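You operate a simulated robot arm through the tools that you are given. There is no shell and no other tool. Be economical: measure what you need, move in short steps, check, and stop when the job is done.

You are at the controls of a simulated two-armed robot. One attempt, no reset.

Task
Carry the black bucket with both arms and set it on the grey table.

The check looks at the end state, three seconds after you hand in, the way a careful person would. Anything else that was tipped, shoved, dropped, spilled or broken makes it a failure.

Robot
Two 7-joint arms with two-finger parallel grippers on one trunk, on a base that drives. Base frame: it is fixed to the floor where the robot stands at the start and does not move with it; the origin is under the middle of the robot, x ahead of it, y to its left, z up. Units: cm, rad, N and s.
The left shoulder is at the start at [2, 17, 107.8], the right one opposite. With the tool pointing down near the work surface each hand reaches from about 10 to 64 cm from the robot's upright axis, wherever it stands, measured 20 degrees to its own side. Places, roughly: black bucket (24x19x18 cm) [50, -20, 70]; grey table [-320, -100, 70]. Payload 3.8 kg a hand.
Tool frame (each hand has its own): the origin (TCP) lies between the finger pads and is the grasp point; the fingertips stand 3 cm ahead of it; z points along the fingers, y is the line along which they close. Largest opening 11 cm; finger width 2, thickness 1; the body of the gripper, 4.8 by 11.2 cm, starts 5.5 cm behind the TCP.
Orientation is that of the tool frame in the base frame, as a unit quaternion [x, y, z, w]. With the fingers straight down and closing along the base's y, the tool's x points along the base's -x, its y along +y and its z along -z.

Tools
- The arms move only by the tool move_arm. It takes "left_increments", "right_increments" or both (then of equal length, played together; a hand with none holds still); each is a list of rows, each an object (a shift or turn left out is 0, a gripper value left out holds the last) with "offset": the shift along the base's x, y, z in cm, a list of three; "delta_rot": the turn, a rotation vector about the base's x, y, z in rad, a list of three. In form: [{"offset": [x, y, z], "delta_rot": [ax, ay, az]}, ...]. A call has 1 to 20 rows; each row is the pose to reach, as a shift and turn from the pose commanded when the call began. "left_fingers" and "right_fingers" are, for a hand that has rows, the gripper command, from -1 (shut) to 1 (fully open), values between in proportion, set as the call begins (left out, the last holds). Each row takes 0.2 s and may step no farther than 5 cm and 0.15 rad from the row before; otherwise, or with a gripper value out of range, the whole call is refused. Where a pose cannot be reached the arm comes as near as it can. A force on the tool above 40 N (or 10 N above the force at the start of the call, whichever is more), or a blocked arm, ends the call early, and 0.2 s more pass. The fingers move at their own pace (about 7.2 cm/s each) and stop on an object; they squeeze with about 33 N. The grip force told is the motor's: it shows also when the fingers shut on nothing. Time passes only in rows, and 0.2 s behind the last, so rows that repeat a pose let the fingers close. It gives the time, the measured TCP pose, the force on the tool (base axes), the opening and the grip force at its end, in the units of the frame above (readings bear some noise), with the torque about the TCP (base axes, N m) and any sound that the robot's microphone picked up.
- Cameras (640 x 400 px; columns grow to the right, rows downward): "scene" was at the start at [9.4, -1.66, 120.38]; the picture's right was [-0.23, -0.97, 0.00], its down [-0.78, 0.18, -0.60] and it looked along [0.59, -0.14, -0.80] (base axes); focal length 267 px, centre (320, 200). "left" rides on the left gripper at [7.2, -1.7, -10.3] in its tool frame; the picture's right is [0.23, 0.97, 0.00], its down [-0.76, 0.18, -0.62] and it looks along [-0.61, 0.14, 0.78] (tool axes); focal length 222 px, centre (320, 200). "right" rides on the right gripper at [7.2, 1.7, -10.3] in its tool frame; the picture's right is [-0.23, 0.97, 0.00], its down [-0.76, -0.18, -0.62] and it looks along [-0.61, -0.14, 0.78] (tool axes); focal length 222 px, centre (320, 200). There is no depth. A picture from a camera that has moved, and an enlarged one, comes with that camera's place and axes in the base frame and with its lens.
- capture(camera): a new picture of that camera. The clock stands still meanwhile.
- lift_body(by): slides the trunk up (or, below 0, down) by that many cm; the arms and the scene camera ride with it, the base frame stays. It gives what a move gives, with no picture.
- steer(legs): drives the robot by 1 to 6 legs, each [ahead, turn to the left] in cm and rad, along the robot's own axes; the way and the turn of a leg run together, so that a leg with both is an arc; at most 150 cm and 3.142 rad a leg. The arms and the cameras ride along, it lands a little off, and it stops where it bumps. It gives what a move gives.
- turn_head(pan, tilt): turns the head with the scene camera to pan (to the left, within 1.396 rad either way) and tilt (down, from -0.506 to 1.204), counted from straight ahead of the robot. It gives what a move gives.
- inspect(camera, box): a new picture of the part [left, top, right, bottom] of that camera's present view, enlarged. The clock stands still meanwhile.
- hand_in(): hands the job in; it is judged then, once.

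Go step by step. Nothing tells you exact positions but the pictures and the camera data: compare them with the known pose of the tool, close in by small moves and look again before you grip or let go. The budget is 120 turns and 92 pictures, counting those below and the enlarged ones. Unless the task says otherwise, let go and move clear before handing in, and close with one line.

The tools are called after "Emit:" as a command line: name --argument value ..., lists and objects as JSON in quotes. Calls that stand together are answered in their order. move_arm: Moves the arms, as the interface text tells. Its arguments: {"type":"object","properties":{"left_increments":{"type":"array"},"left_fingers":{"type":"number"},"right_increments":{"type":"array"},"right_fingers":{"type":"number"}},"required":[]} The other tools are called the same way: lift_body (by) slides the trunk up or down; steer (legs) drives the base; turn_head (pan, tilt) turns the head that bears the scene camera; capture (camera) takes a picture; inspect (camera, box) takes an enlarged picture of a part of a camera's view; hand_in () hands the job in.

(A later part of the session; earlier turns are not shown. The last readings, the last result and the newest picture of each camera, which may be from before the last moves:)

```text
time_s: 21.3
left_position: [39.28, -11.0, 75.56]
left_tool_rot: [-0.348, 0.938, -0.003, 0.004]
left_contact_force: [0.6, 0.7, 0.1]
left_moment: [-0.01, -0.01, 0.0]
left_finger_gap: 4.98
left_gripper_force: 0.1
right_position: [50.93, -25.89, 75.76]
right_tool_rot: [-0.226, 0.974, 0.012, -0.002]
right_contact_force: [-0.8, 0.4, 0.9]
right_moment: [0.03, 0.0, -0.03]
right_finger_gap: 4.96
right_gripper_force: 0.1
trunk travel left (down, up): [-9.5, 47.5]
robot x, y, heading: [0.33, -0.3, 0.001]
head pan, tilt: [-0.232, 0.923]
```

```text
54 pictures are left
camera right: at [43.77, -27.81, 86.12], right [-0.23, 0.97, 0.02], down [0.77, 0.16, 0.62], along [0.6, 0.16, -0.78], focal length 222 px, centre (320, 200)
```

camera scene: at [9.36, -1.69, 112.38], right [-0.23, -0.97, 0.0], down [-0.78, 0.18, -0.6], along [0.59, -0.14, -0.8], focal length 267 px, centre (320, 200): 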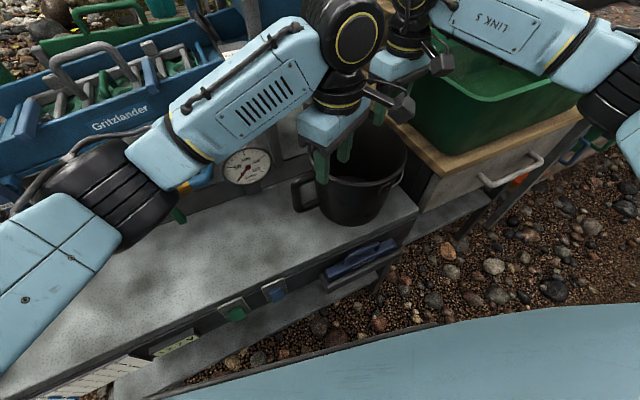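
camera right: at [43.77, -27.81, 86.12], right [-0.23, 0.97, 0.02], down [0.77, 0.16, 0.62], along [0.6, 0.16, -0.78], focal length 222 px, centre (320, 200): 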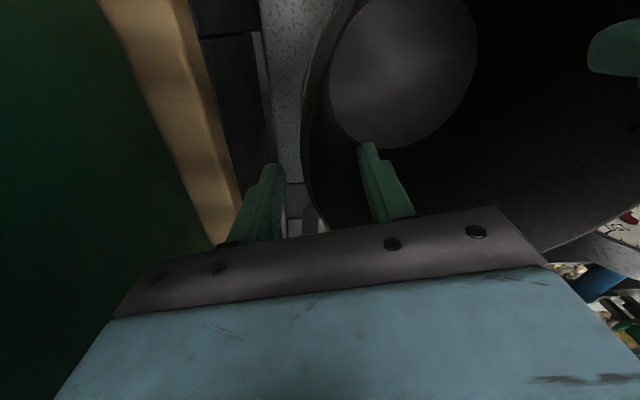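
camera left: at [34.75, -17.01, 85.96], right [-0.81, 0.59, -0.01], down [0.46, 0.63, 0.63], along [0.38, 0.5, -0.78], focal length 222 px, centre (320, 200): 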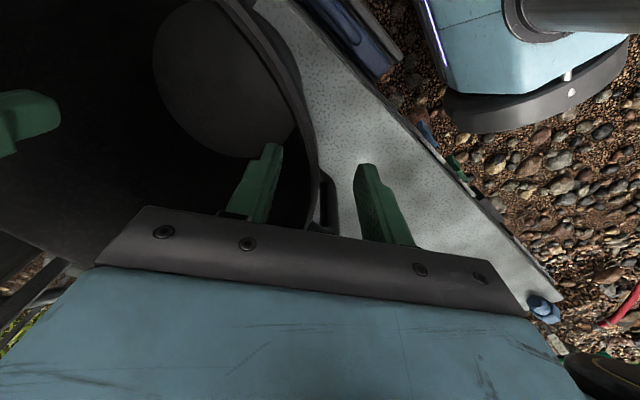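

No drift this time. I'll nudge the right hand outward by 0.55 cm to centre it on the rim, then close both.

Emit:
move_arm --right_increments '[{"offset": [0.25, -0.5, 0]}, {"offset": [0.25, -0.5, 0]}]'

Emit:
move_arm --left_increments '[{"offset": [0, 0, 0]}, {"offset": [0, 0, 0]}, {"offset": [0, 0, 0]}, {"offset": [0, 0, 0]}, {"offset": [0, 0, 0]}]' --right_increments '[{"offset": [0, 0, 0]}, {"offset": [0, 0, 0]}, {"offset": [0, 0, 0]}, {"offset": [0, 0, 0]}, {"offset": [0, 0, 0]}]' --left_fingers -1 --right_fingers -1

```text
time_s: 21.9
left_position: [39.31, -11.03, 75.6]
left_tool_rot: [-0.348, 0.938, -0.003, 0.004]
left_contact_force: [0.1, -0.3, -0.2]
left_moment: [0.01, 0.01, 0.03]
left_finger_gap: 4.96
left_gripper_force: 0.0
right_position: [51.06, -26.48, 75.71]
right_tool_rot: [-0.227, 0.974, 0.013, -0.002]
right_contact_force: [-0.2, -0.2, -0.3]
right_moment: [0.01, 0.0, 0.01]
right_finger_gap: 4.95
right_gripper_force: 0.1
trunk travel left (down, up): [-9.5, 47.5]
robot x, y, heading: [0.1, -0.0, 0.003]
head pan, tilt: [-0.232, 0.923]
```

```text
time_s: 22.5
left_position: [39.34, -11.61, 75.94]
left_tool_rot: [-0.344, 0.939, -0.016, 0.006]
left_contact_force: [2.4, -13.1, 0.5]
left_moment: [-0.95, -1.31, -0.65]
left_finger_gap: 0.47
left_gripper_force: 32.9
right_position: [50.69, -25.01, 75.7]
right_tool_rot: [-0.237, 0.971, 0.026, -0.007]
right_contact_force: [-2.8, 13.3, 1.2]
right_moment: [1.16, 1.4, -0.52]
right_finger_gap: 0.76
right_gripper_force: 33.0
trunk travel left (down, up): [-9.5, 47.5]
robot x, y, heading: [0.48, 0.07, -0.001]
head pan, tilt: [-0.232, 0.923]
stopped in row 3 (left hand): the force on the tool passed its limit at 48 N (the readings are from after the stop); the commanded pose is now the measured one
```

Both hands hold the rim with only 13 N between them. Trial lift of 3 cm with the trunk.

Emit:
lift_body --by 3

Emit:
capture --camera "scene"

Emit:
capture --camera "left"

```text
time_s: 23.3
left_position: [39.44, -11.59, 78.93]
left_tool_rot: [-0.346, 0.938, -0.017, 0.005]
left_contact_force: [9.4, -24.1, -1.2]
left_moment: [-1.83, -0.32, -0.74]
left_finger_gap: 0.49
left_gripper_force: 32.9
right_position: [50.65, -25.12, 78.57]
right_tool_rot: [-0.236, 0.971, 0.026, -0.006]
right_contact_force: [-9.2, 24.6, -1.4]
right_moment: [1.65, 0.28, -0.66]
right_finger_gap: 0.78
right_gripper_force: 33.1
trunk travel left (down, up): [-12.5, 44.5]
robot x, y, heading: [-0.01, 0.09, -0.005]
head pan, tilt: [-0.232, 0.923]
```

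```text
53 pictures are left
camera scene: at [9.39, -1.7, 115.38], right [-0.23, -0.97, 0.0], down [-0.78, 0.18, -0.6], along [0.59, -0.14, -0.8], focal length 267 px, centre (320, 200)
```

scene: 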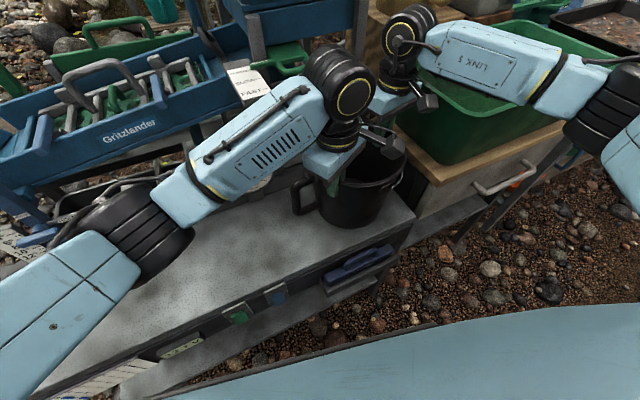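

```text
52 pictures are left
camera left: at [34.74, -17.37, 89.37], right [-0.8, 0.59, -0.04], down [0.45, 0.65, 0.61], along [0.39, 0.48, -0.79], focal length 222 px, centre (320, 200)
```

left: 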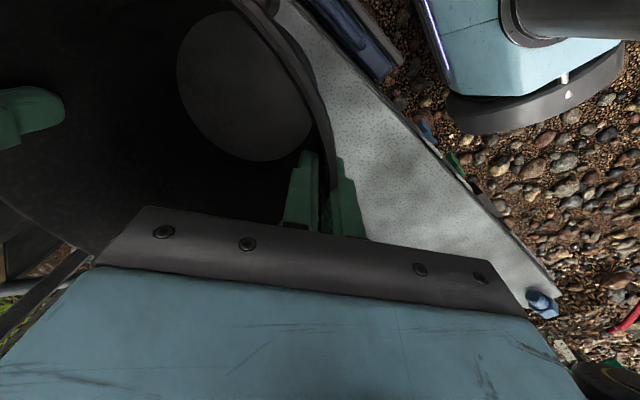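

The bucket is off the bench, light and level. I'll raise it another 18 cm, which clears everything nearby, and look.

Emit:
lift_body --by 9

Emit:
lift_body --by 9

Emit:
capture --camera "scene"

```text
time_s: 24.5
left_position: [39.48, -11.6, 87.83]
left_tool_rot: [-0.347, 0.938, -0.018, 0.006]
left_contact_force: [9.9, -24.6, -1.1]
left_moment: [-1.69, -0.52, -0.77]
left_finger_gap: 0.52
left_gripper_force: 32.8
right_position: [50.73, -25.16, 87.59]
right_tool_rot: [-0.236, 0.971, 0.026, -0.007]
right_contact_force: [-10.1, 25.0, -1.1]
right_moment: [1.6, 0.52, -0.64]
right_finger_gap: 0.76
right_gripper_force: 33.3
trunk travel left (down, up): [-21.5, 35.5]
robot x, y, heading: [-0.29, -0.18, 0.002]
head pan, tilt: [-0.232, 0.923]
```

```text
time_s: 25.8
left_position: [39.37, -11.68, 96.9]
left_tool_rot: [-0.347, 0.938, -0.017, 0.006]
left_contact_force: [11.4, -25.0, -2.0]
left_moment: [-1.39, -0.9, -0.67]
left_finger_gap: 0.53
left_gripper_force: 32.6
right_position: [50.59, -25.17, 96.55]
right_tool_rot: [-0.236, 0.971, 0.026, -0.007]
right_contact_force: [-11.8, 24.6, -1.0]
right_moment: [1.41, 0.94, -0.59]
right_finger_gap: 0.76
right_gripper_force: 33.3
trunk travel left (down, up): [-30.5, 26.5]
robot x, y, heading: [0.04, -0.21, -0.0]
head pan, tilt: [-0.232, 0.923]
```

```text
51 pictures are left
camera scene: at [9.39, -1.71, 133.37], right [-0.23, -0.97, 0.0], down [-0.78, 0.18, -0.6], along [0.59, -0.14, -0.8], focal length 267 px, centre (320, 200)
```

scene: 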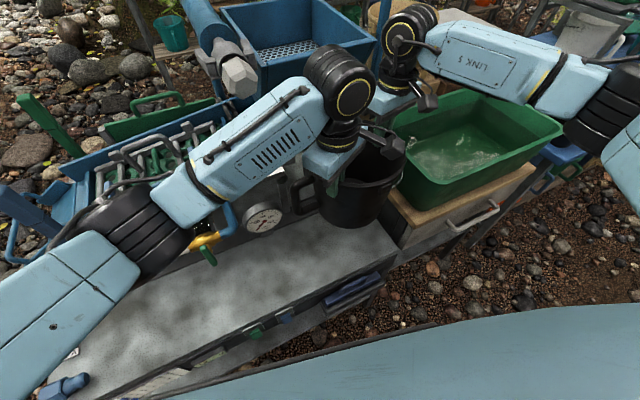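

The bucket is held at about z 79 at its foot, clear of everything. I'll reverse 40 cm, then turn left 1.2 rad where it's open, and look around.

Emit:
steer --legs '[[-40, 0]]'

Emit:
turn_head --pan 1.39 --tilt 0.4

Emit:
capture --camera "scene"

```text
time_s: 28.2
left_position: [0.46, -11.58, 96.86]
left_tool_rot: [-0.349, 0.937, -0.017, 0.006]
left_contact_force: [10.5, -25.5, -2.1]
left_moment: [-1.49, -0.76, -0.71]
left_finger_gap: 0.51
left_gripper_force: 33.6
right_position: [11.76, -25.01, 96.56]
right_tool_rot: [-0.238, 0.971, 0.025, -0.007]
right_contact_force: [-11.2, 24.6, -0.4]
right_moment: [1.49, 0.77, -0.62]
right_finger_gap: 0.78
right_gripper_force: 33.1
trunk travel left (down, up): [-30.5, 26.5]
robot x, y, heading: [-38.91, -0.28, 0.006]
head pan, tilt: [-0.232, 0.923]
```

```text
time_s: 29.9
left_position: [0.49, -11.49, 96.89]
left_tool_rot: [-0.349, 0.937, -0.017, 0.004]
left_contact_force: [-6.7, -3.2, -1.1]
left_moment: [-1.66, -0.16, -0.77]
left_finger_gap: 0.5
left_gripper_force: 33.0
right_position: [11.84, -24.94, 96.62]
right_tool_rot: [-0.239, 0.971, 0.026, -0.006]
right_contact_force: [8.2, 2.9, -1.5]
right_moment: [1.53, 0.11, -0.68]
right_finger_gap: 0.73
right_gripper_force: 32.8
trunk travel left (down, up): [-30.5, 26.5]
robot x, y, heading: [-39.07, -0.05, 0.005]
head pan, tilt: [1.389, 0.4]
```

```text
50 pictures are left
camera scene: at [-35.24, 9.05, 137.85], right [0.98, -0.18, 0.0], down [-0.07, -0.38, -0.92], along [0.16, 0.91, -0.39], focal length 267 px, centre (320, 200)
```

scene: 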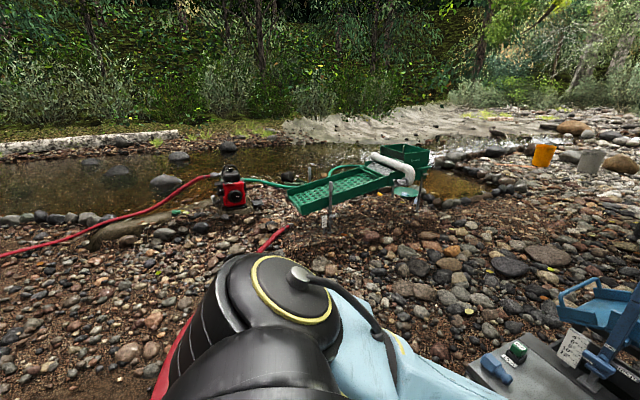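

The left side is open pebble ground. Turning left 1.3 rad in place and looking behind.

Emit:
steer --legs '[[0, 1.3]]'

Emit:
capture --camera "scene"

Emit:
turn_head --pan 0.5 --tilt 0.6

Emit:
capture --camera "scene"

```text
time_s: 33.6
left_position: [-18.43, 35.46, 96.9]
left_tool_rot: [0.851, -0.524, 0.011, -0.014]
left_contact_force: [4.6, -5.7, -1.6]
left_moment: [0.48, -1.41, -0.69]
left_finger_gap: 0.49
left_gripper_force: 32.8
right_position: [-2.46, 43.21, 96.57]
right_tool_rot: [0.785, -0.619, -0.016, 0.022]
right_contact_force: [-6.1, 5.4, -0.1]
right_moment: [-0.51, 1.39, -0.6]
right_finger_gap: 0.76
right_gripper_force: 33.3
trunk travel left (down, up): [-30.5, 26.5]
robot x, y, heading: [-39.25, -0.25, 1.33]
head pan, tilt: [1.389, 0.4]
```

```text
49 pictures are left
camera scene: at [-46.94, 5.8, 137.85], right [0.41, 0.91, 0.0], down [0.35, -0.16, -0.92], along [-0.84, 0.38, -0.39], focal length 267 px, centre (320, 200)
```

scene: 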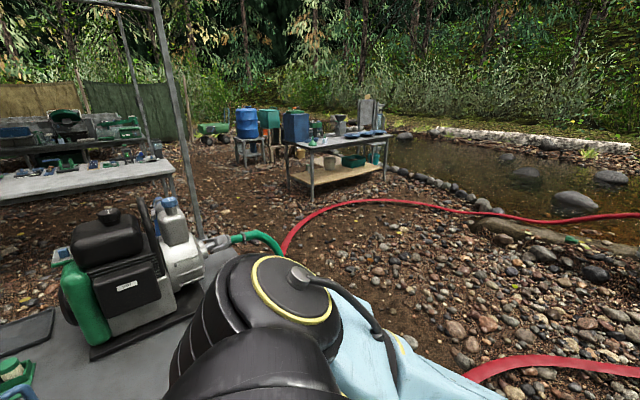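

```text
time_s: 34.8
left_position: [-18.33, 35.43, 96.85]
left_tool_rot: [0.851, -0.525, 0.011, -0.014]
left_contact_force: [-0.3, -9.8, -0.6]
left_moment: [-0.24, -1.64, -0.77]
left_finger_gap: 0.5
left_gripper_force: 32.8
right_position: [-2.52, 43.28, 96.63]
right_tool_rot: [0.785, -0.619, -0.016, 0.021]
right_contact_force: [0.9, 9.0, -1.3]
right_moment: [0.28, 1.48, -0.67]
right_finger_gap: 0.74
right_gripper_force: 32.6
trunk travel left (down, up): [-30.5, 26.5]
robot x, y, heading: [-39.36, -0.1, 1.329]
head pan, tilt: [0.499, 0.6]
```

```text
48 pictures are left
camera scene: at [-40.74, 10.53, 136.03], right [0.97, 0.26, 0.0], down [0.14, -0.55, -0.83], along [-0.21, 0.8, -0.56], focal length 267 px, centre (320, 200)
```

scene: 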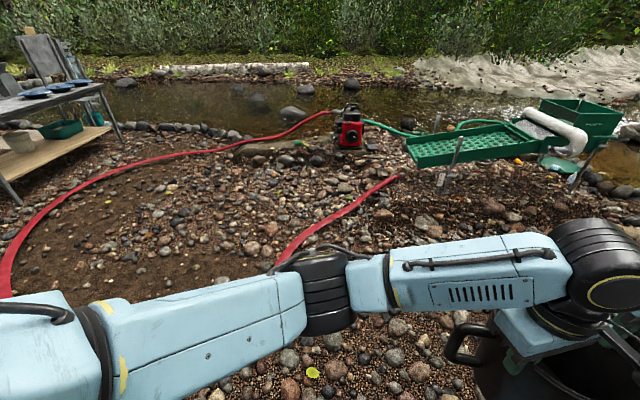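

The grey table is ahead to the left of this view, around [-300, -80]; a generator bench stands between, and red hoses lie on the ground. I'll turn further to about heading 2.5 and look down at the way.

Emit:
steer --legs '[[0, 1.1]]'

Emit:
turn_head --pan 0.6 --tilt 0.45

Emit:
capture --camera "scene"

Emit:
turn_head --pan -0.5 --tilt 0.6

Emit:
capture --camera "scene"

```text
time_s: 38.0
left_position: [-61.79, 34.26, 96.8]
left_tool_rot: [1.0, 0.003, 0.003, -0.02]
left_contact_force: [6.7, -1.7, -1.6]
left_moment: [1.43, 0.0, -0.66]
left_finger_gap: 0.48
left_gripper_force: 32.8
right_position: [-61.65, 51.85, 96.56]
right_tool_rot: [0.993, -0.113, -0.003, 0.027]
right_contact_force: [-5.9, 2.4, -0.3]
right_moment: [-1.5, -0.1, -0.56]
right_finger_gap: 0.74
right_gripper_force: 33.0
trunk travel left (down, up): [-30.5, 26.5]
robot x, y, heading: [-38.83, -0.2, 2.435]
head pan, tilt: [0.499, 0.6]
```

```text
time_s: 38.7
left_position: [-61.63, 34.21, 97.01]
left_tool_rot: [1.0, 0.003, 0.003, -0.019]
left_contact_force: [7.8, -5.3, -2.0]
left_moment: [1.35, -0.57, -0.7]
left_finger_gap: 0.47
left_gripper_force: 33.0
right_position: [-61.66, 51.83, 96.57]
right_tool_rot: [0.993, -0.111, -0.004, 0.027]
right_contact_force: [-7.5, 5.1, -1.3]
right_moment: [-1.31, 0.52, -0.65]
right_finger_gap: 0.73
right_gripper_force: 32.7
trunk travel left (down, up): [-30.5, 26.5]
robot x, y, heading: [-38.98, 0.17, 2.439]
head pan, tilt: [0.6, 0.45]
```

```text
47 pictures are left
camera scene: at [-49.74, 2.24, 137.38], right [0.1, 0.99, 0.0], down [0.43, -0.04, -0.9], along [-0.9, 0.09, -0.44], focal length 267 px, centre (320, 200)
```

scene: 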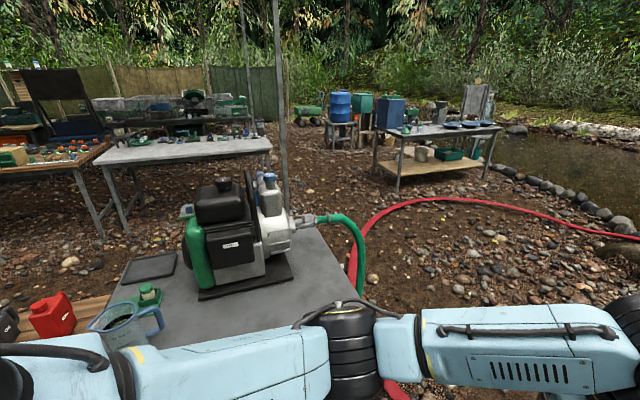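

```text
time_s: 40.0
left_position: [-61.65, 34.29, 96.88]
left_tool_rot: [1.0, 0.003, 0.002, -0.019]
left_contact_force: [8.1, -5.4, -0.2]
left_moment: [1.36, -0.88, -0.73]
left_finger_gap: 0.47
left_gripper_force: 32.8
right_position: [-61.66, 51.77, 96.59]
right_tool_rot: [0.993, -0.112, -0.002, 0.028]
right_contact_force: [-8.7, 5.1, -1.7]
right_moment: [-1.23, 0.86, -0.69]
right_finger_gap: 0.71
right_gripper_force: 32.9
trunk travel left (down, up): [-30.5, 26.5]
robot x, y, heading: [-38.91, 0.04, 2.436]
head pan, tilt: [-0.499, 0.6]
```

```text
46 pictures are left
camera scene: at [-43.79, 9.54, 136.03], right [0.93, 0.36, 0.0], down [0.2, -0.53, -0.83], along [-0.3, 0.77, -0.56], focal length 267 px, centre (320, 200)
```

scene: 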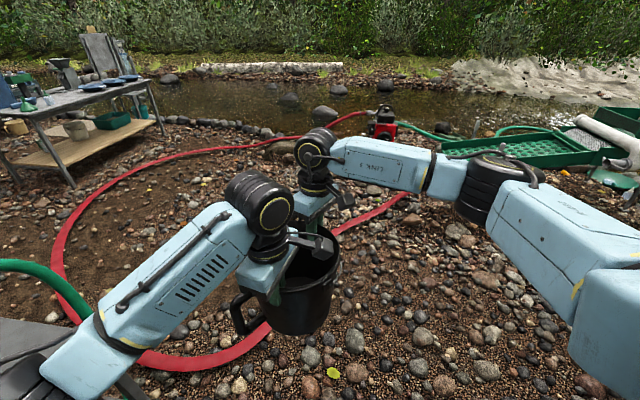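

The bucket hangs level in both hands. The generator bench blocks the direct way, so I'll look to the left side of it before choosing a route.

Emit:
turn_head --pan 1.39 --tilt 0.5

Emit:
capture --camera "scene"

Emit:
turn_head --pan 0.1 --tilt 0.75

Emit:
capture --camera "scene"

```text
time_s: 41.9
left_position: [-61.7, 34.34, 96.91]
left_tool_rot: [1.0, 0.003, 0.001, -0.018]
left_contact_force: [6.1, -4.0, -1.6]
left_moment: [1.4, 0.05, -0.63]
left_finger_gap: 0.47
left_gripper_force: 33.4
right_position: [-61.51, 51.86, 96.66]
right_tool_rot: [0.993, -0.112, -0.002, 0.027]
right_contact_force: [-7.0, 3.7, -0.9]
right_moment: [-1.52, -0.09, -0.56]
right_finger_gap: 0.74
right_gripper_force: 32.8
trunk travel left (down, up): [-30.5, 26.5]
robot x, y, heading: [-38.73, -0.68, 2.441]
head pan, tilt: [1.389, 0.499]
```

```text
45 pictures are left
camera scene: at [-47.64, -4.47, 136.94], right [-0.63, 0.77, 0.0], down [0.37, 0.3, -0.88], along [-0.68, -0.56, -0.48], focal length 267 px, centre (320, 200)
```

scene: 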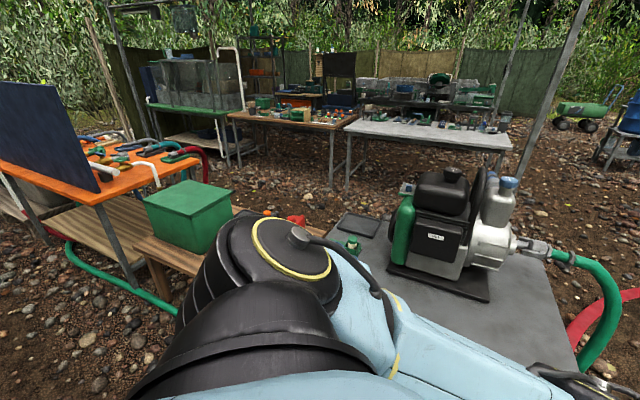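

```text
time_s: 43.3
left_position: [-61.57, 34.28, 96.87]
left_tool_rot: [1.0, 0.002, 0.002, -0.019]
left_contact_force: [7.2, -4.2, -0.9]
left_moment: [1.37, -0.34, -0.69]
left_finger_gap: 0.47
left_gripper_force: 32.5
right_position: [-61.66, 51.83, 96.72]
right_tool_rot: [0.993, -0.112, -0.004, 0.027]
right_contact_force: [-6.7, 4.7, -1.4]
right_moment: [-1.4, 0.24, -0.62]
right_finger_gap: 0.7
right_gripper_force: 33.3
trunk travel left (down, up): [-30.5, 26.5]
robot x, y, heading: [-39.46, 0.08, 2.439]
head pan, tilt: [0.099, 0.75]
```

```text
44 pictures are left
camera scene: at [-47.43, 5.99, 134.74], right [0.57, 0.82, 0.0], down [0.56, -0.39, -0.73], along [-0.6, 0.41, -0.68], focal length 267 px, centre (320, 200)
```

scene: 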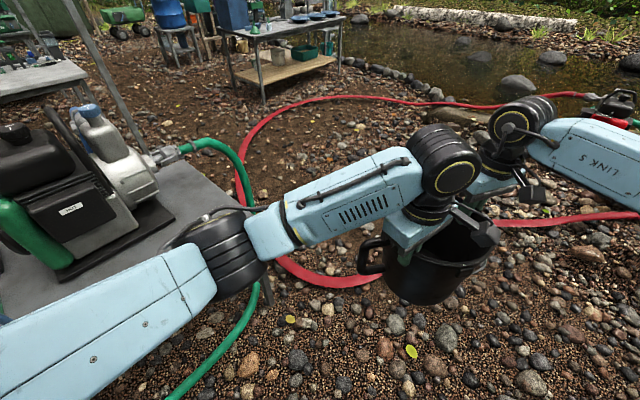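

Every way past the generator bench crosses a hose, and the right-hand side is the shortest; the grey table's front edge is about x -280, y -155 to -17. First I'll swing wide, away from the bench end, to about (-64, 65).

Emit:
steer --legs '[[0, -0.5], [70, 0]]'

Emit:
turn_head --pan 0.9 --tilt 0.7

Emit:
capture --camera "scene"

```text
time_s: 48.6
left_position: [-66.52, 107.42, 96.82]
left_tool_rot: [0.967, -0.254, 0.005, -0.018]
left_contact_force: [5.3, -6.4, -1.3]
left_moment: [1.06, -0.92, -0.71]
left_finger_gap: 0.47
left_gripper_force: 32.3
right_position: [-57.89, 122.67, 96.65]
right_tool_rot: [0.932, -0.362, -0.009, 0.026]
right_contact_force: [-4.1, 6.7, -0.3]
right_moment: [-1.13, 0.89, -0.63]
right_finger_gap: 0.72
right_gripper_force: 33.1
trunk travel left (down, up): [-30.5, 26.5]
robot x, y, heading: [-63.99, 66.27, 1.92]
head pan, tilt: [0.099, 0.75]
```

```text
time_s: 49.8
left_position: [-66.51, 107.39, 96.83]
left_tool_rot: [0.967, -0.255, 0.008, -0.018]
left_contact_force: [4.0, -8.9, -1.1]
left_moment: [0.69, -1.55, -0.78]
left_finger_gap: 0.44
left_gripper_force: 33.3
right_position: [-58.02, 122.61, 96.79]
right_tool_rot: [0.931, -0.363, -0.011, 0.024]
right_contact_force: [-4.8, 8.6, -2.8]
right_moment: [-0.57, 1.4, -0.72]
right_finger_gap: 0.71
right_gripper_force: 32.9
trunk travel left (down, up): [-30.5, 26.5]
robot x, y, heading: [-64.15, 66.58, 1.917]
head pan, tilt: [0.901, 0.7]
```

```text
43 pictures are left
camera scene: at [-72.69, 71.02, 135.17], right [0.31, 0.95, 0.0], down [0.61, -0.2, -0.76], along [-0.73, 0.24, -0.64], focal length 267 px, centre (320, 200)
```

scene: 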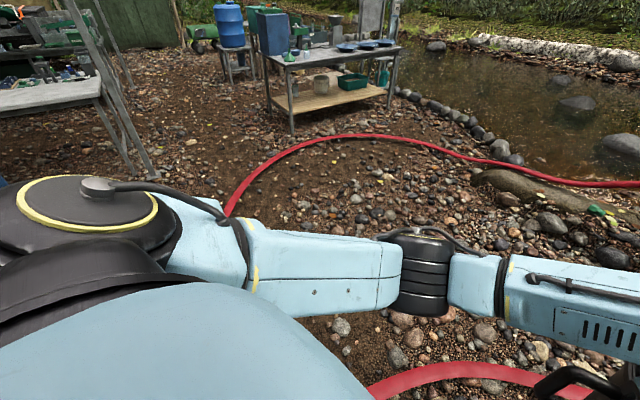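

I'm at (-64, 66), and the way ahead is open apart from the flat red hose on the ground. I'll turn to face -x and drive on 60 cm, checking whether the hose stops me.

Emit:
steer --legs '[[0, 1.22]]'

Emit:
turn_head --pan 0.0 --tilt 0.75

Emit:
capture --camera "scene"

```text
time_s: 53.2
left_position: [-103.73, 77.17, 96.85]
left_tool_rot: [0.934, 0.356, -0.005, -0.019]
left_contact_force: [6.8, 2.3, -1.3]
left_moment: [1.08, 0.89, -0.67]
left_finger_gap: 0.46
left_gripper_force: 32.6
right_position: [-115.34, 90.37, 96.59]
right_tool_rot: [0.969, 0.247, 0.007, 0.027]
right_contact_force: [-7.6, -2.8, -0.7]
right_moment: [-1.09, -1.0, -0.63]
right_finger_gap: 0.73
right_gripper_force: 32.7
trunk travel left (down, up): [-30.5, 26.5]
robot x, y, heading: [-64.45, 66.24, -3.118]
head pan, tilt: [0.901, 0.7]
```

```text
time_s: 54.4
left_position: [-103.55, 77.19, 96.92]
left_tool_rot: [0.934, 0.355, -0.004, -0.019]
left_contact_force: [9.1, 2.0, 0.2]
left_moment: [1.78, 0.06, -0.77]
left_finger_gap: 0.45
left_gripper_force: 32.2
right_position: [-115.29, 90.36, 96.6]
right_tool_rot: [0.969, 0.247, 0.006, 0.026]
right_contact_force: [-10.1, -2.0, -2.7]
right_moment: [-1.6, 0.05, -0.73]
right_finger_gap: 0.7
right_gripper_force: 32.6
trunk travel left (down, up): [-30.5, 26.5]
robot x, y, heading: [-64.17, 66.12, -3.12]
head pan, tilt: [0.0, 0.75]
```

```text
42 pictures are left
camera scene: at [-74.31, 66.13, 134.74], right [-0.02, 1.0, 0.0], down [0.68, 0.02, -0.73], along [-0.73, -0.02, -0.68], focal length 267 px, centre (320, 200)
```

scene: 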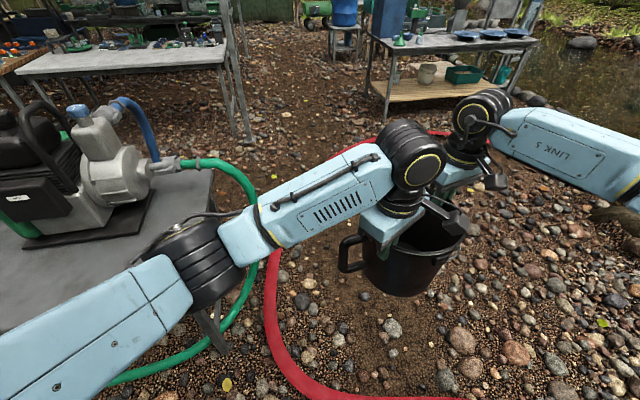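

The path ahead of the base is clear apart from the hose. Driving 60 cm forward.

Emit:
steer --legs '[[60, 0]]'

Emit:
capture --camera "scene"

```text
time_s: 57.8
left_position: [-162.64, 74.98, 96.84]
left_tool_rot: [0.932, 0.362, -0.004, -0.018]
left_contact_force: [8.8, 2.2, -2.3]
left_moment: [1.09, 0.92, -0.71]
left_finger_gap: 0.44
left_gripper_force: 33.0
right_position: [-174.6, 87.98, 96.64]
right_tool_rot: [0.967, 0.253, 0.007, 0.027]
right_contact_force: [-8.6, -2.2, -0.6]
right_moment: [-1.06, -1.03, -0.59]
right_finger_gap: 0.69
right_gripper_force: 33.2
trunk travel left (down, up): [-30.5, 26.5]
robot x, y, heading: [-122.98, 64.7, -3.109]
head pan, tilt: [0.0, 0.75]
```

```text
41 pictures are left
camera scene: at [-133.32, 64.37, 134.74], right [-0.03, 1.0, 0.0], down [0.68, 0.02, -0.73], along [-0.73, -0.03, -0.68], focal length 267 px, centre (320, 200)
```

scene: 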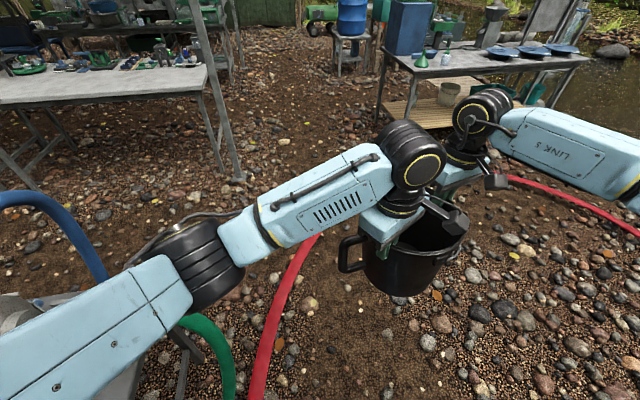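

The base rolled over the hose without trouble. The table's front edge runs roughly from [-277, -126] to [-303, -16] with a canopy post at [-302, -7]; I'll go to x about -222 and turn towards -y.

Emit:
steer --legs '[[99, 0], [0, 1.54]]'

Emit:
turn_head --pan -0.2 --tilt 0.7

Emit:
capture --camera "scene"

Emit:
turn_head --pan 0.7 --tilt 0.7

Emit:
capture --camera "scene"

```text
time_s: 66.5
left_position: [-231.13, 22.48, 96.98]
left_tool_rot: [0.429, 0.903, -0.018, -0.011]
left_contact_force: [-7.8, 3.7, -2.3]
left_moment: [-0.84, 1.2, -0.68]
left_finger_gap: 0.41
left_gripper_force: 33.2
right_position: [-244.69, 11.42, 96.66]
right_tool_rot: [0.529, 0.848, 0.023, 0.015]
right_contact_force: [7.4, -4.0, -0.8]
right_moment: [0.95, -1.25, -0.67]
right_finger_gap: 0.65
right_gripper_force: 33.1
trunk travel left (down, up): [-30.5, 26.5]
robot x, y, heading: [-218.43, 61.79, -1.597]
head pan, tilt: [0.0, 0.75]
```

```text
time_s: 67.2
left_position: [-231.33, 22.57, 96.99]
left_tool_rot: [0.43, 0.902, -0.016, -0.011]
left_contact_force: [-1.6, 8.6, -1.8]
left_moment: [-0.59, 1.34, -0.6]
left_finger_gap: 0.38
left_gripper_force: 32.7
right_position: [-244.79, 11.48, 96.53]
right_tool_rot: [0.53, 0.847, 0.024, 0.015]
right_contact_force: [1.7, -7.4, -1.4]
right_moment: [0.67, -1.29, -0.72]
right_finger_gap: 0.66
right_gripper_force: 33.0
trunk travel left (down, up): [-30.5, 26.5]
robot x, y, heading: [-218.46, 61.67, -1.596]
head pan, tilt: [-0.201, 0.7]
```

```text
40 pictures are left
camera scene: at [-220.43, 51.27, 135.16], right [-0.98, 0.22, 0.0], down [0.14, 0.63, -0.76], along [-0.17, -0.75, -0.64], focal length 267 px, centre (320, 200)
```

scene: 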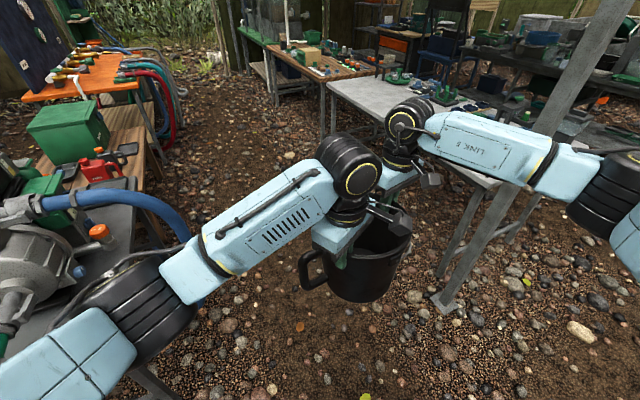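

```text
time_s: 68.4
left_position: [-231.21, 22.46, 96.88]
left_tool_rot: [0.43, 0.903, -0.017, -0.011]
left_contact_force: [-1.5, 10.2, 0.3]
left_moment: [-0.13, 1.69, -0.76]
left_finger_gap: 0.38
left_gripper_force: 33.5
right_position: [-244.76, 11.35, 96.61]
right_tool_rot: [0.529, 0.848, 0.024, 0.014]
right_contact_force: [1.5, -10.1, -2.4]
right_moment: [0.03, -1.47, -0.77]
right_finger_gap: 0.65
right_gripper_force: 32.7
trunk travel left (down, up): [-30.5, 26.5]
robot x, y, heading: [-218.35, 61.72, -1.592]
head pan, tilt: [0.7, 0.7]
```

```text
39 pictures are left
camera scene: at [-213.23, 52.93, 135.17], right [-0.78, -0.63, 0.0], down [-0.4, 0.5, -0.76], along [0.48, -0.6, -0.64], focal length 267 px, centre (320, 200)
```

scene: 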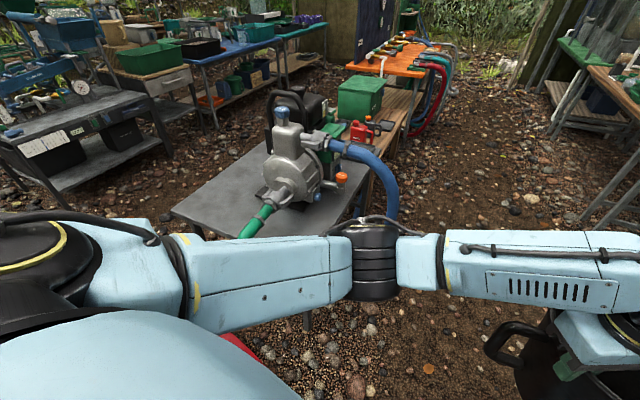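

The grey table is at the right front with free space along its front strip, and the corridor between it and the generator is clear. Driving 100 cm along the corridor, then a check.

Emit:
steer --legs '[[0, -0.04], [100, 0]]'

Emit:
turn_head --pan -0.7 --tilt 0.6

Emit:
capture --camera "scene"

```text
time_s: 74.0
left_position: [-239.73, -76.28, 96.89]
left_tool_rot: [0.451, 0.892, -0.017, -0.011]
left_contact_force: [-3.7, 7.7, -0.7]
left_moment: [-0.58, 1.32, -0.66]
left_finger_gap: 0.37
left_gripper_force: 33.0
right_position: [-253.76, -86.72, 96.64]
right_tool_rot: [0.55, 0.835, 0.023, 0.016]
right_contact_force: [2.8, -7.9, -0.7]
right_moment: [0.66, -1.32, -0.65]
right_finger_gap: 0.66
right_gripper_force: 33.3
trunk travel left (down, up): [-30.5, 26.5]
robot x, y, heading: [-225.25, -37.47, -1.644]
head pan, tilt: [0.7, 0.7]
```

```text
time_s: 75.5
left_position: [-239.79, -76.26, 96.89]
left_tool_rot: [0.453, 0.891, -0.016, -0.012]
left_contact_force: [-0.8, 9.1, -0.3]
left_moment: [-0.09, 1.65, -0.65]
left_finger_gap: 0.38
left_gripper_force: 32.9
right_position: [-253.74, -86.75, 96.6]
right_tool_rot: [0.55, 0.835, 0.023, 0.017]
right_contact_force: [0.6, -8.3, -1.9]
right_moment: [0.05, -1.48, -0.74]
right_finger_gap: 0.64
right_gripper_force: 33.3
trunk travel left (down, up): [-30.5, 26.5]
robot x, y, heading: [-225.23, -37.62, -1.638]
head pan, tilt: [-0.7, 0.6]
```

```text
38 pictures are left
camera scene: at [-231.46, -46.24, 136.03], right [-0.72, 0.7, 0.0], down [0.39, 0.41, -0.82], along [-0.57, -0.59, -0.57], focal length 267 px, centre (320, 200)
```

scene: 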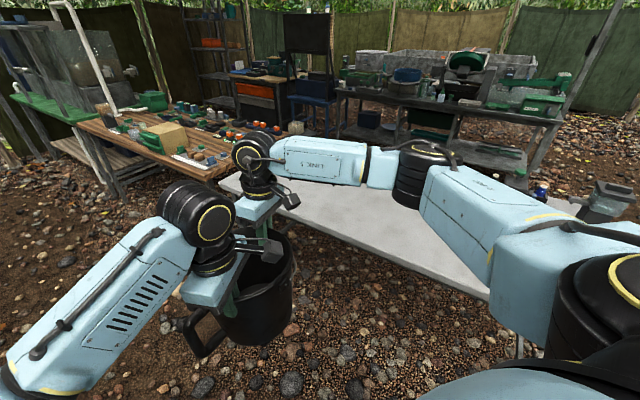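

The table's front edge is clear, with the bucket foot about 9 cm above table height. I'll go another 48 cm and turn right to face it squarely.

Emit:
steer --legs '[[48, 0], [0, -1.28]]'

Emit:
turn_head --pan 0 --tilt 0.7

Emit:
capture --camera "scene"

Emit:
capture --camera "right"

```text
time_s: 81.6
left_position: [-269.43, -81.45, 96.95]
left_tool_rot: [0.899, 0.437, -0.006, -0.019]
left_contact_force: [3.6, 6.2, -1.3]
left_moment: [1.18, 0.89, -0.57]
left_finger_gap: 0.4
left_gripper_force: 32.4
right_position: [-283.21, -70.85, 96.49]
right_tool_rot: [0.943, 0.333, 0.01, 0.025]
right_contact_force: [-4.6, -5.4, -0.7]
right_moment: [-1.12, -0.86, -0.64]
right_finger_gap: 0.62
right_gripper_force: 33.5
trunk travel left (down, up): [-30.5, 26.5]
robot x, y, heading: [-228.48, -85.3, -2.939]
head pan, tilt: [-0.7, 0.6]
```

```text
time_s: 82.6
left_position: [-269.39, -81.41, 97.04]
left_tool_rot: [0.899, 0.438, -0.006, -0.02]
left_contact_force: [7.0, 2.3, -0.2]
left_moment: [1.22, 0.84, -0.46]
left_finger_gap: 0.41
left_gripper_force: 32.8
right_position: [-283.26, -70.81, 96.63]
right_tool_rot: [0.943, 0.333, 0.01, 0.027]
right_contact_force: [-7.1, -2.6, -0.9]
right_moment: [-1.08, -0.73, -0.65]
right_finger_gap: 0.56
right_gripper_force: 32.6
trunk travel left (down, up): [-30.5, 26.5]
robot x, y, heading: [-228.18, -85.04, -2.943]
head pan, tilt: [0.0, 0.7]
```

```text
37 pictures are left
camera scene: at [-238.83, -87.24, 135.17], right [-0.2, 0.98, 0.0], down [0.63, 0.13, -0.76], along [-0.75, -0.15, -0.64], focal length 267 px, centre (320, 200)
```

scene: 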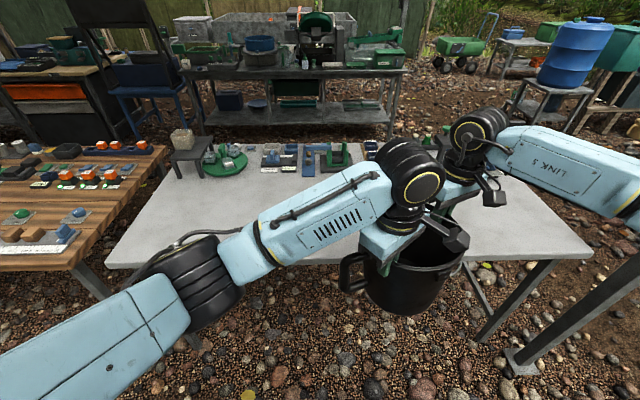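

```text
36 pictures are left
camera right: at [-276.87, -67.17, 107.05], right [0.43, -0.9, 0.05], down [-0.73, -0.31, 0.61], along [-0.54, -0.31, -0.79], focal length 222 px, centre (320, 200)
```

right: 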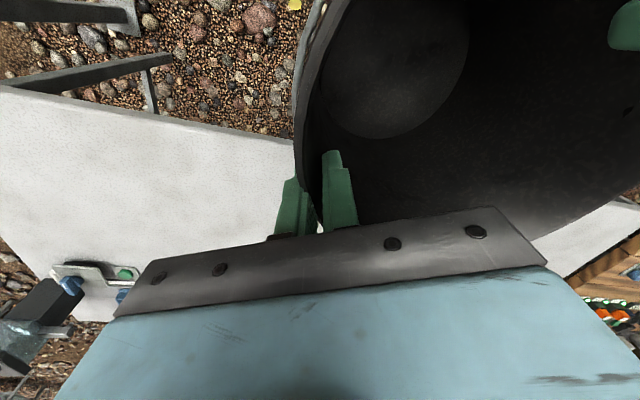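

The robot faces the table squarely with its axis 60 cm from the edge and table top at z 70, and the front half of the table is empty. I'll drive 29 cm forward so that the bucket ends up about 14 cm inside the edge.

Emit:
steer --legs '[[18, 0]]'

Emit:
steer --legs '[[11, 0]]'

Emit:
capture --camera "scene"

Emit:
capture --camera "left"

Emit:
capture --camera "right"

```text
time_s: 84.2
left_position: [-287.21, -85.1, 97.0]
left_tool_rot: [0.9, 0.436, -0.007, -0.02]
left_contact_force: [7.3, 3.3, 0.2]
left_moment: [1.35, 0.68, -0.58]
left_finger_gap: 0.4
left_gripper_force: 32.9
right_position: [-300.92, -74.21, 96.75]
right_tool_rot: [0.943, 0.331, 0.009, 0.026]
right_contact_force: [-6.7, -3.5, -1.8]
right_moment: [-1.2, -0.6, -0.7]
right_finger_gap: 0.59
right_gripper_force: 32.9
trunk travel left (down, up): [-30.5, 26.5]
robot x, y, heading: [-246.07, -88.55, -2.945]
head pan, tilt: [0.0, 0.7]
```

```text
time_s: 85.3
left_position: [-297.96, -87.2, 96.88]
left_tool_rot: [0.901, 0.434, -0.006, -0.02]
left_contact_force: [6.4, 2.6, 0.2]
left_moment: [1.31, 0.75, -0.41]
left_finger_gap: 0.4
left_gripper_force: 32.8
right_position: [-311.71, -76.6, 96.5]
right_tool_rot: [0.943, 0.331, 0.009, 0.026]
right_contact_force: [-7.3, -2.5, -2.1]
right_moment: [-1.11, -0.7, -0.71]
right_finger_gap: 0.6
right_gripper_force: 32.6
trunk travel left (down, up): [-30.5, 26.5]
robot x, y, heading: [-257.03, -90.87, -2.941]
head pan, tilt: [0.0, 0.7]
```

```text
35 pictures are left
camera scene: at [-267.46, -93.01, 135.15], right [-0.2, 0.98, 0.0], down [0.63, 0.13, -0.76], along [-0.75, -0.15, -0.65], focal length 267 px, centre (320, 200)
```

scene: 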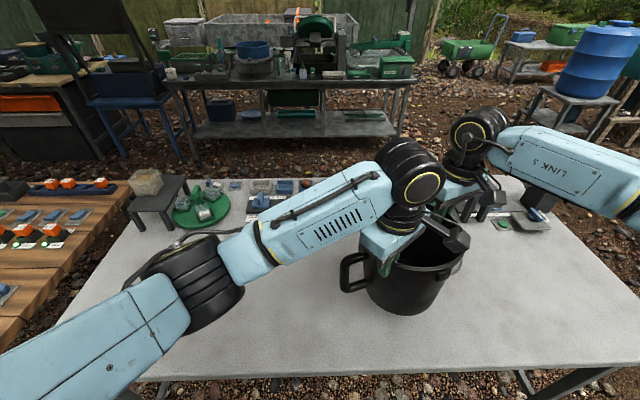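

```text
34 pictures are left
camera left: at [-294.57, -80.73, 107.41], right [0.9, -0.43, -0.04], down [-0.32, -0.73, 0.61], along [-0.29, -0.54, -0.79], focal length 222 px, centre (320, 200)
```

left: 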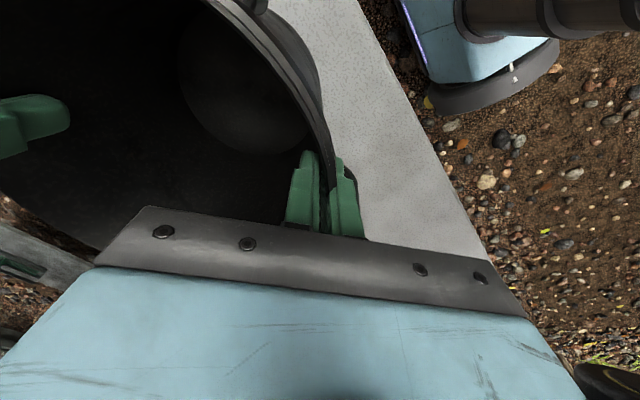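

```text
33 pictures are left
camera right: at [-305.42, -72.84, 107.0], right [0.43, -0.9, 0.06], down [-0.73, -0.31, 0.61], along [-0.53, -0.3, -0.79], focal length 222 px, centre (320, 200)
```

right: 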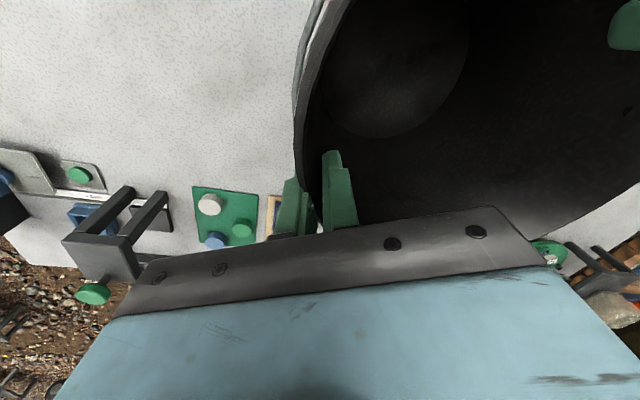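

The bucket is over the table, about 14 cm inside the edge and well short of the items at the back. Lowering the trunk 7 cm, then in small steps.

Emit:
lift_body --by -7

Emit:
inspect --camera "scene" --box '[300, 180, 520, 380]'

```text
time_s: 86.4
left_position: [-297.99, -87.12, 89.97]
left_tool_rot: [0.9, 0.436, -0.006, -0.02]
left_contact_force: [6.2, 2.5, 0.3]
left_moment: [1.18, 0.88, -0.22]
left_finger_gap: 0.39
left_gripper_force: 32.8
right_position: [-311.81, -76.59, 89.68]
right_tool_rot: [0.943, 0.331, 0.008, 0.027]
right_contact_force: [-6.7, -1.3, -1.4]
right_moment: [-0.99, -0.76, -0.63]
right_finger_gap: 0.57
right_gripper_force: 32.9
trunk travel left (down, up): [-23.5, 33.5]
robot x, y, heading: [-256.9, -90.67, -2.94]
head pan, tilt: [0.0, 0.7]
```

```text
2.00 times, centred on (410, 280) of scene
camera zoom: at [-267.3, -92.99, 128.18], right [-0.2, 0.98, 0.0], down [0.63, 0.13, -0.77], along [-0.75, -0.15, -0.64], focal length 535 px, centre (140, 40)
```

zoom: 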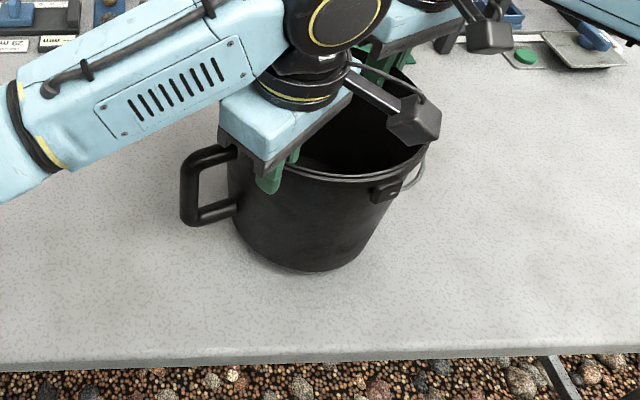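

The foot is now about 2–3 cm above the table. Lowering in small steps and watching the forces.

Emit:
lift_body --by -1.5

Emit:
lift_body --by -0.5

```text
time_s: 87.0
left_position: [-297.91, -87.16, 88.44]
left_tool_rot: [0.9, 0.435, -0.006, -0.02]
left_contact_force: [7.4, 1.4, 1.1]
left_moment: [1.29, 0.78, -0.26]
left_finger_gap: 0.37
left_gripper_force: 32.5
right_position: [-311.72, -76.4, 88.2]
right_tool_rot: [0.943, 0.332, 0.008, 0.027]
right_contact_force: [-6.9, -1.4, -1.6]
right_moment: [-1.23, -0.48, -0.73]
right_finger_gap: 0.53
right_gripper_force: 32.6
trunk travel left (down, up): [-22.0, 35.0]
robot x, y, heading: [-257.29, -91.13, -2.943]
head pan, tilt: [0.0, 0.7]
```

```text
time_s: 87.6
left_position: [-297.73, -86.96, 88.2]
left_tool_rot: [0.9, 0.436, -0.009, -0.023]
left_contact_force: [4.6, 6.7, 18.4]
left_moment: [0.29, 1.6, -0.05]
left_finger_gap: 0.39
left_gripper_force: 32.7
right_position: [-311.6, -76.55, 88.15]
right_tool_rot: [0.943, 0.331, 0.005, 0.027]
right_contact_force: [-2.5, 3.6, 21.8]
right_moment: [-1.44, -0.02, -0.77]
right_finger_gap: 0.58
right_gripper_force: 32.8
trunk travel left (down, up): [-21.5, 35.5]
robot x, y, heading: [-256.99, -91.1, -2.943]
head pan, tilt: [0.0, 0.7]
```

Both hands now feel about 20 N upward, so the bucket stands on the table. Opening both grippers partway.

Emit:
move_arm --left_increments '[{"offset": [0, 0, 0]}, {"offset": [0, 0, 0]}, {"offset": [0, 0, 0]}, {"offset": [0, 0, 0]}]' --right_increments '[{"offset": [0, 0, 0]}, {"offset": [0, 0, 0]}, {"offset": [0, 0, 0]}, {"offset": [0, 0, 0]}]' --left_fingers -0.1 --right_fingers -0.1

Emit:
capture --camera "left"

Emit:
capture --camera "right"

Emit:
capture --camera "scene"

```text
time_s: 88.6
left_position: [-297.78, -87.06, 87.92]
left_tool_rot: [0.9, 0.435, -0.006, -0.02]
left_contact_force: [0.8, 0.3, -0.3]
left_moment: [-0.01, 0.05, -0.01]
left_finger_gap: 4.96
left_gripper_force: 0.0
right_position: [-311.68, -76.47, 87.59]
right_tool_rot: [0.943, 0.332, 0.008, 0.028]
right_contact_force: [0.1, -0.6, -0.6]
right_moment: [-0.02, 0.0, -0.01]
right_finger_gap: 4.93
right_gripper_force: 0.1
trunk travel left (down, up): [-21.5, 35.5]
robot x, y, heading: [-257.22, -90.91, -2.942]
head pan, tilt: [0.0, 0.7]
```

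```text
31 pictures are left
camera left: at [-294.47, -80.73, 98.44], right [0.9, -0.43, -0.04], down [-0.32, -0.73, 0.61], along [-0.29, -0.54, -0.79], focal length 222 px, centre (320, 200)
```

left: 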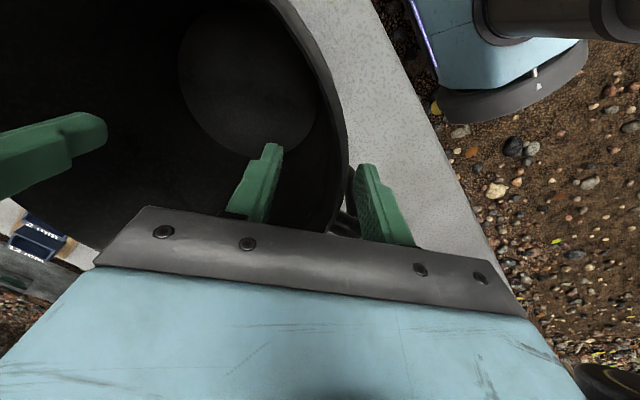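

```text
30 pictures are left
camera right: at [-305.3, -72.83, 98.05], right [0.43, -0.9, 0.05], down [-0.73, -0.31, 0.61], along [-0.54, -0.3, -0.79], focal length 222 px, centre (320, 200)
```

right: 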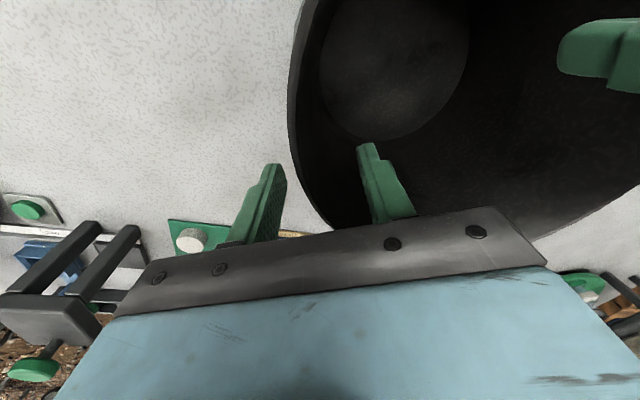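

```text
29 pictures are left
camera scene: at [-267.31, -92.99, 126.17], right [-0.2, 0.98, 0.0], down [0.63, 0.13, -0.76], along [-0.75, -0.15, -0.64], focal length 267 px, centre (320, 200)
```

scene: 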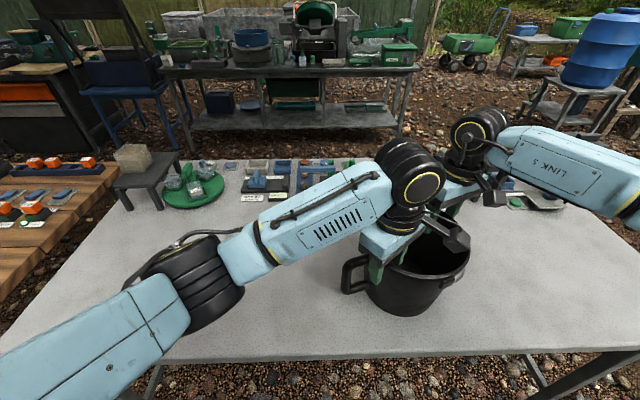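

The bucket stands level and both hands are open around the rim. Raising the hands straight up with the trunk, in steps.

Emit:
lift_body --by 2

Emit:
lift_body --by 12

Emit:
capture --camera "scene"

```text
time_s: 89.3
left_position: [-297.93, -87.04, 90.05]
left_tool_rot: [0.9, 0.436, -0.006, -0.02]
left_contact_force: [0.4, 0.5, -0.2]
left_moment: [-0.01, 0.01, -0.01]
left_finger_gap: 4.96
left_gripper_force: 0.1
right_position: [-311.76, -76.5, 89.64]
right_tool_rot: [0.943, 0.331, 0.008, 0.027]
right_contact_force: [0.6, -1.0, -0.4]
right_moment: [0.01, -0.01, -0.01]
right_finger_gap: 4.94
right_gripper_force: 0.1
trunk travel left (down, up): [-23.5, 33.5]
robot x, y, heading: [-256.7, -90.72, -2.947]
head pan, tilt: [0.0, 0.7]
```

```text
time_s: 90.8
left_position: [-297.95, -87.13, 101.97]
left_tool_rot: [0.9, 0.436, -0.005, -0.02]
left_contact_force: [0.1, 0.6, 0.0]
left_moment: [-0.02, 0.01, 0.02]
left_finger_gap: 4.94
left_gripper_force: 0.1
right_position: [-311.83, -76.51, 101.6]
right_tool_rot: [0.943, 0.332, 0.008, 0.027]
right_contact_force: [0.4, -1.1, 0.0]
right_moment: [0.0, 0.01, 0.0]
right_finger_gap: 4.95
right_gripper_force: 0.1
trunk travel left (down, up): [-35.5, 21.5]
robot x, y, heading: [-257.25, -90.62, -2.943]
head pan, tilt: [0.0, 0.7]
```

```text
28 pictures are left
camera scene: at [-267.32, -92.98, 140.16], right [-0.2, 0.98, 0.0], down [0.63, 0.13, -0.76], along [-0.75, -0.15, -0.64], focal length 267 px, centre (320, 200)
```

scene: 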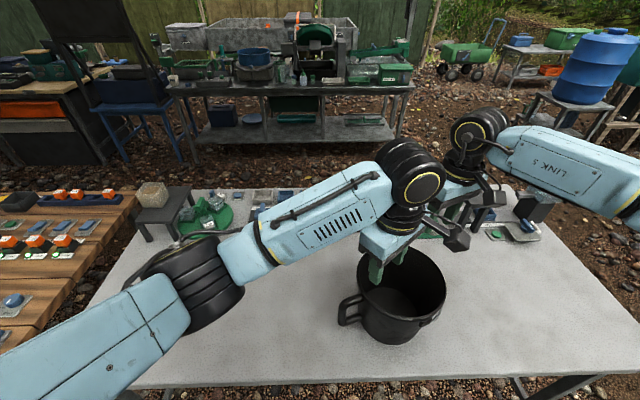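

The hands are clear above the rim and the bucket stands by itself. I'll back off 25 cm, to where I stood before, and take a last look.

Emit:
steer --legs '[[-25, 0]]'

Emit:
capture --camera "scene"

```text
time_s: 92.5
left_position: [-274.02, -82.5, 101.97]
left_tool_rot: [0.899, 0.437, -0.007, -0.02]
left_contact_force: [0.8, 0.1, 0.1]
left_moment: [-0.01, 0.01, -0.04]
left_finger_gap: 4.95
left_gripper_force: 0.0
right_position: [-287.98, -71.93, 101.74]
right_tool_rot: [0.942, 0.334, 0.008, 0.026]
right_contact_force: [-0.1, -0.2, 0.7]
right_moment: [0.01, 0.02, -0.01]
right_finger_gap: 4.96
right_gripper_force: 0.0
trunk travel left (down, up): [-35.5, 21.5]
robot x, y, heading: [-232.98, -85.95, -2.936]
head pan, tilt: [0.0, 0.7]
```

```text
27 pictures are left
camera scene: at [-243.42, -88.16, 140.18], right [-0.2, 0.98, 0.0], down [0.63, 0.13, -0.77], along [-0.75, -0.16, -0.64], focal length 267 px, centre (320, 200)
```

scene: 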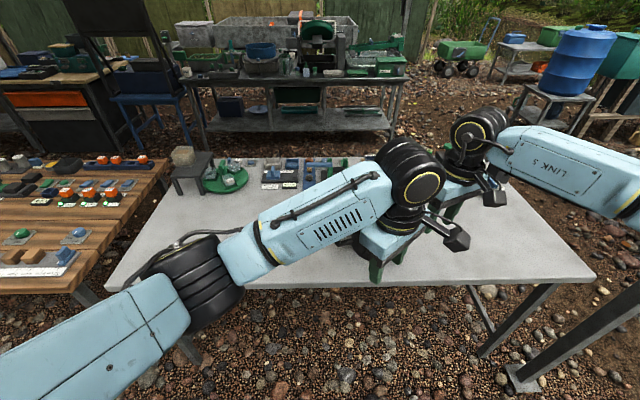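

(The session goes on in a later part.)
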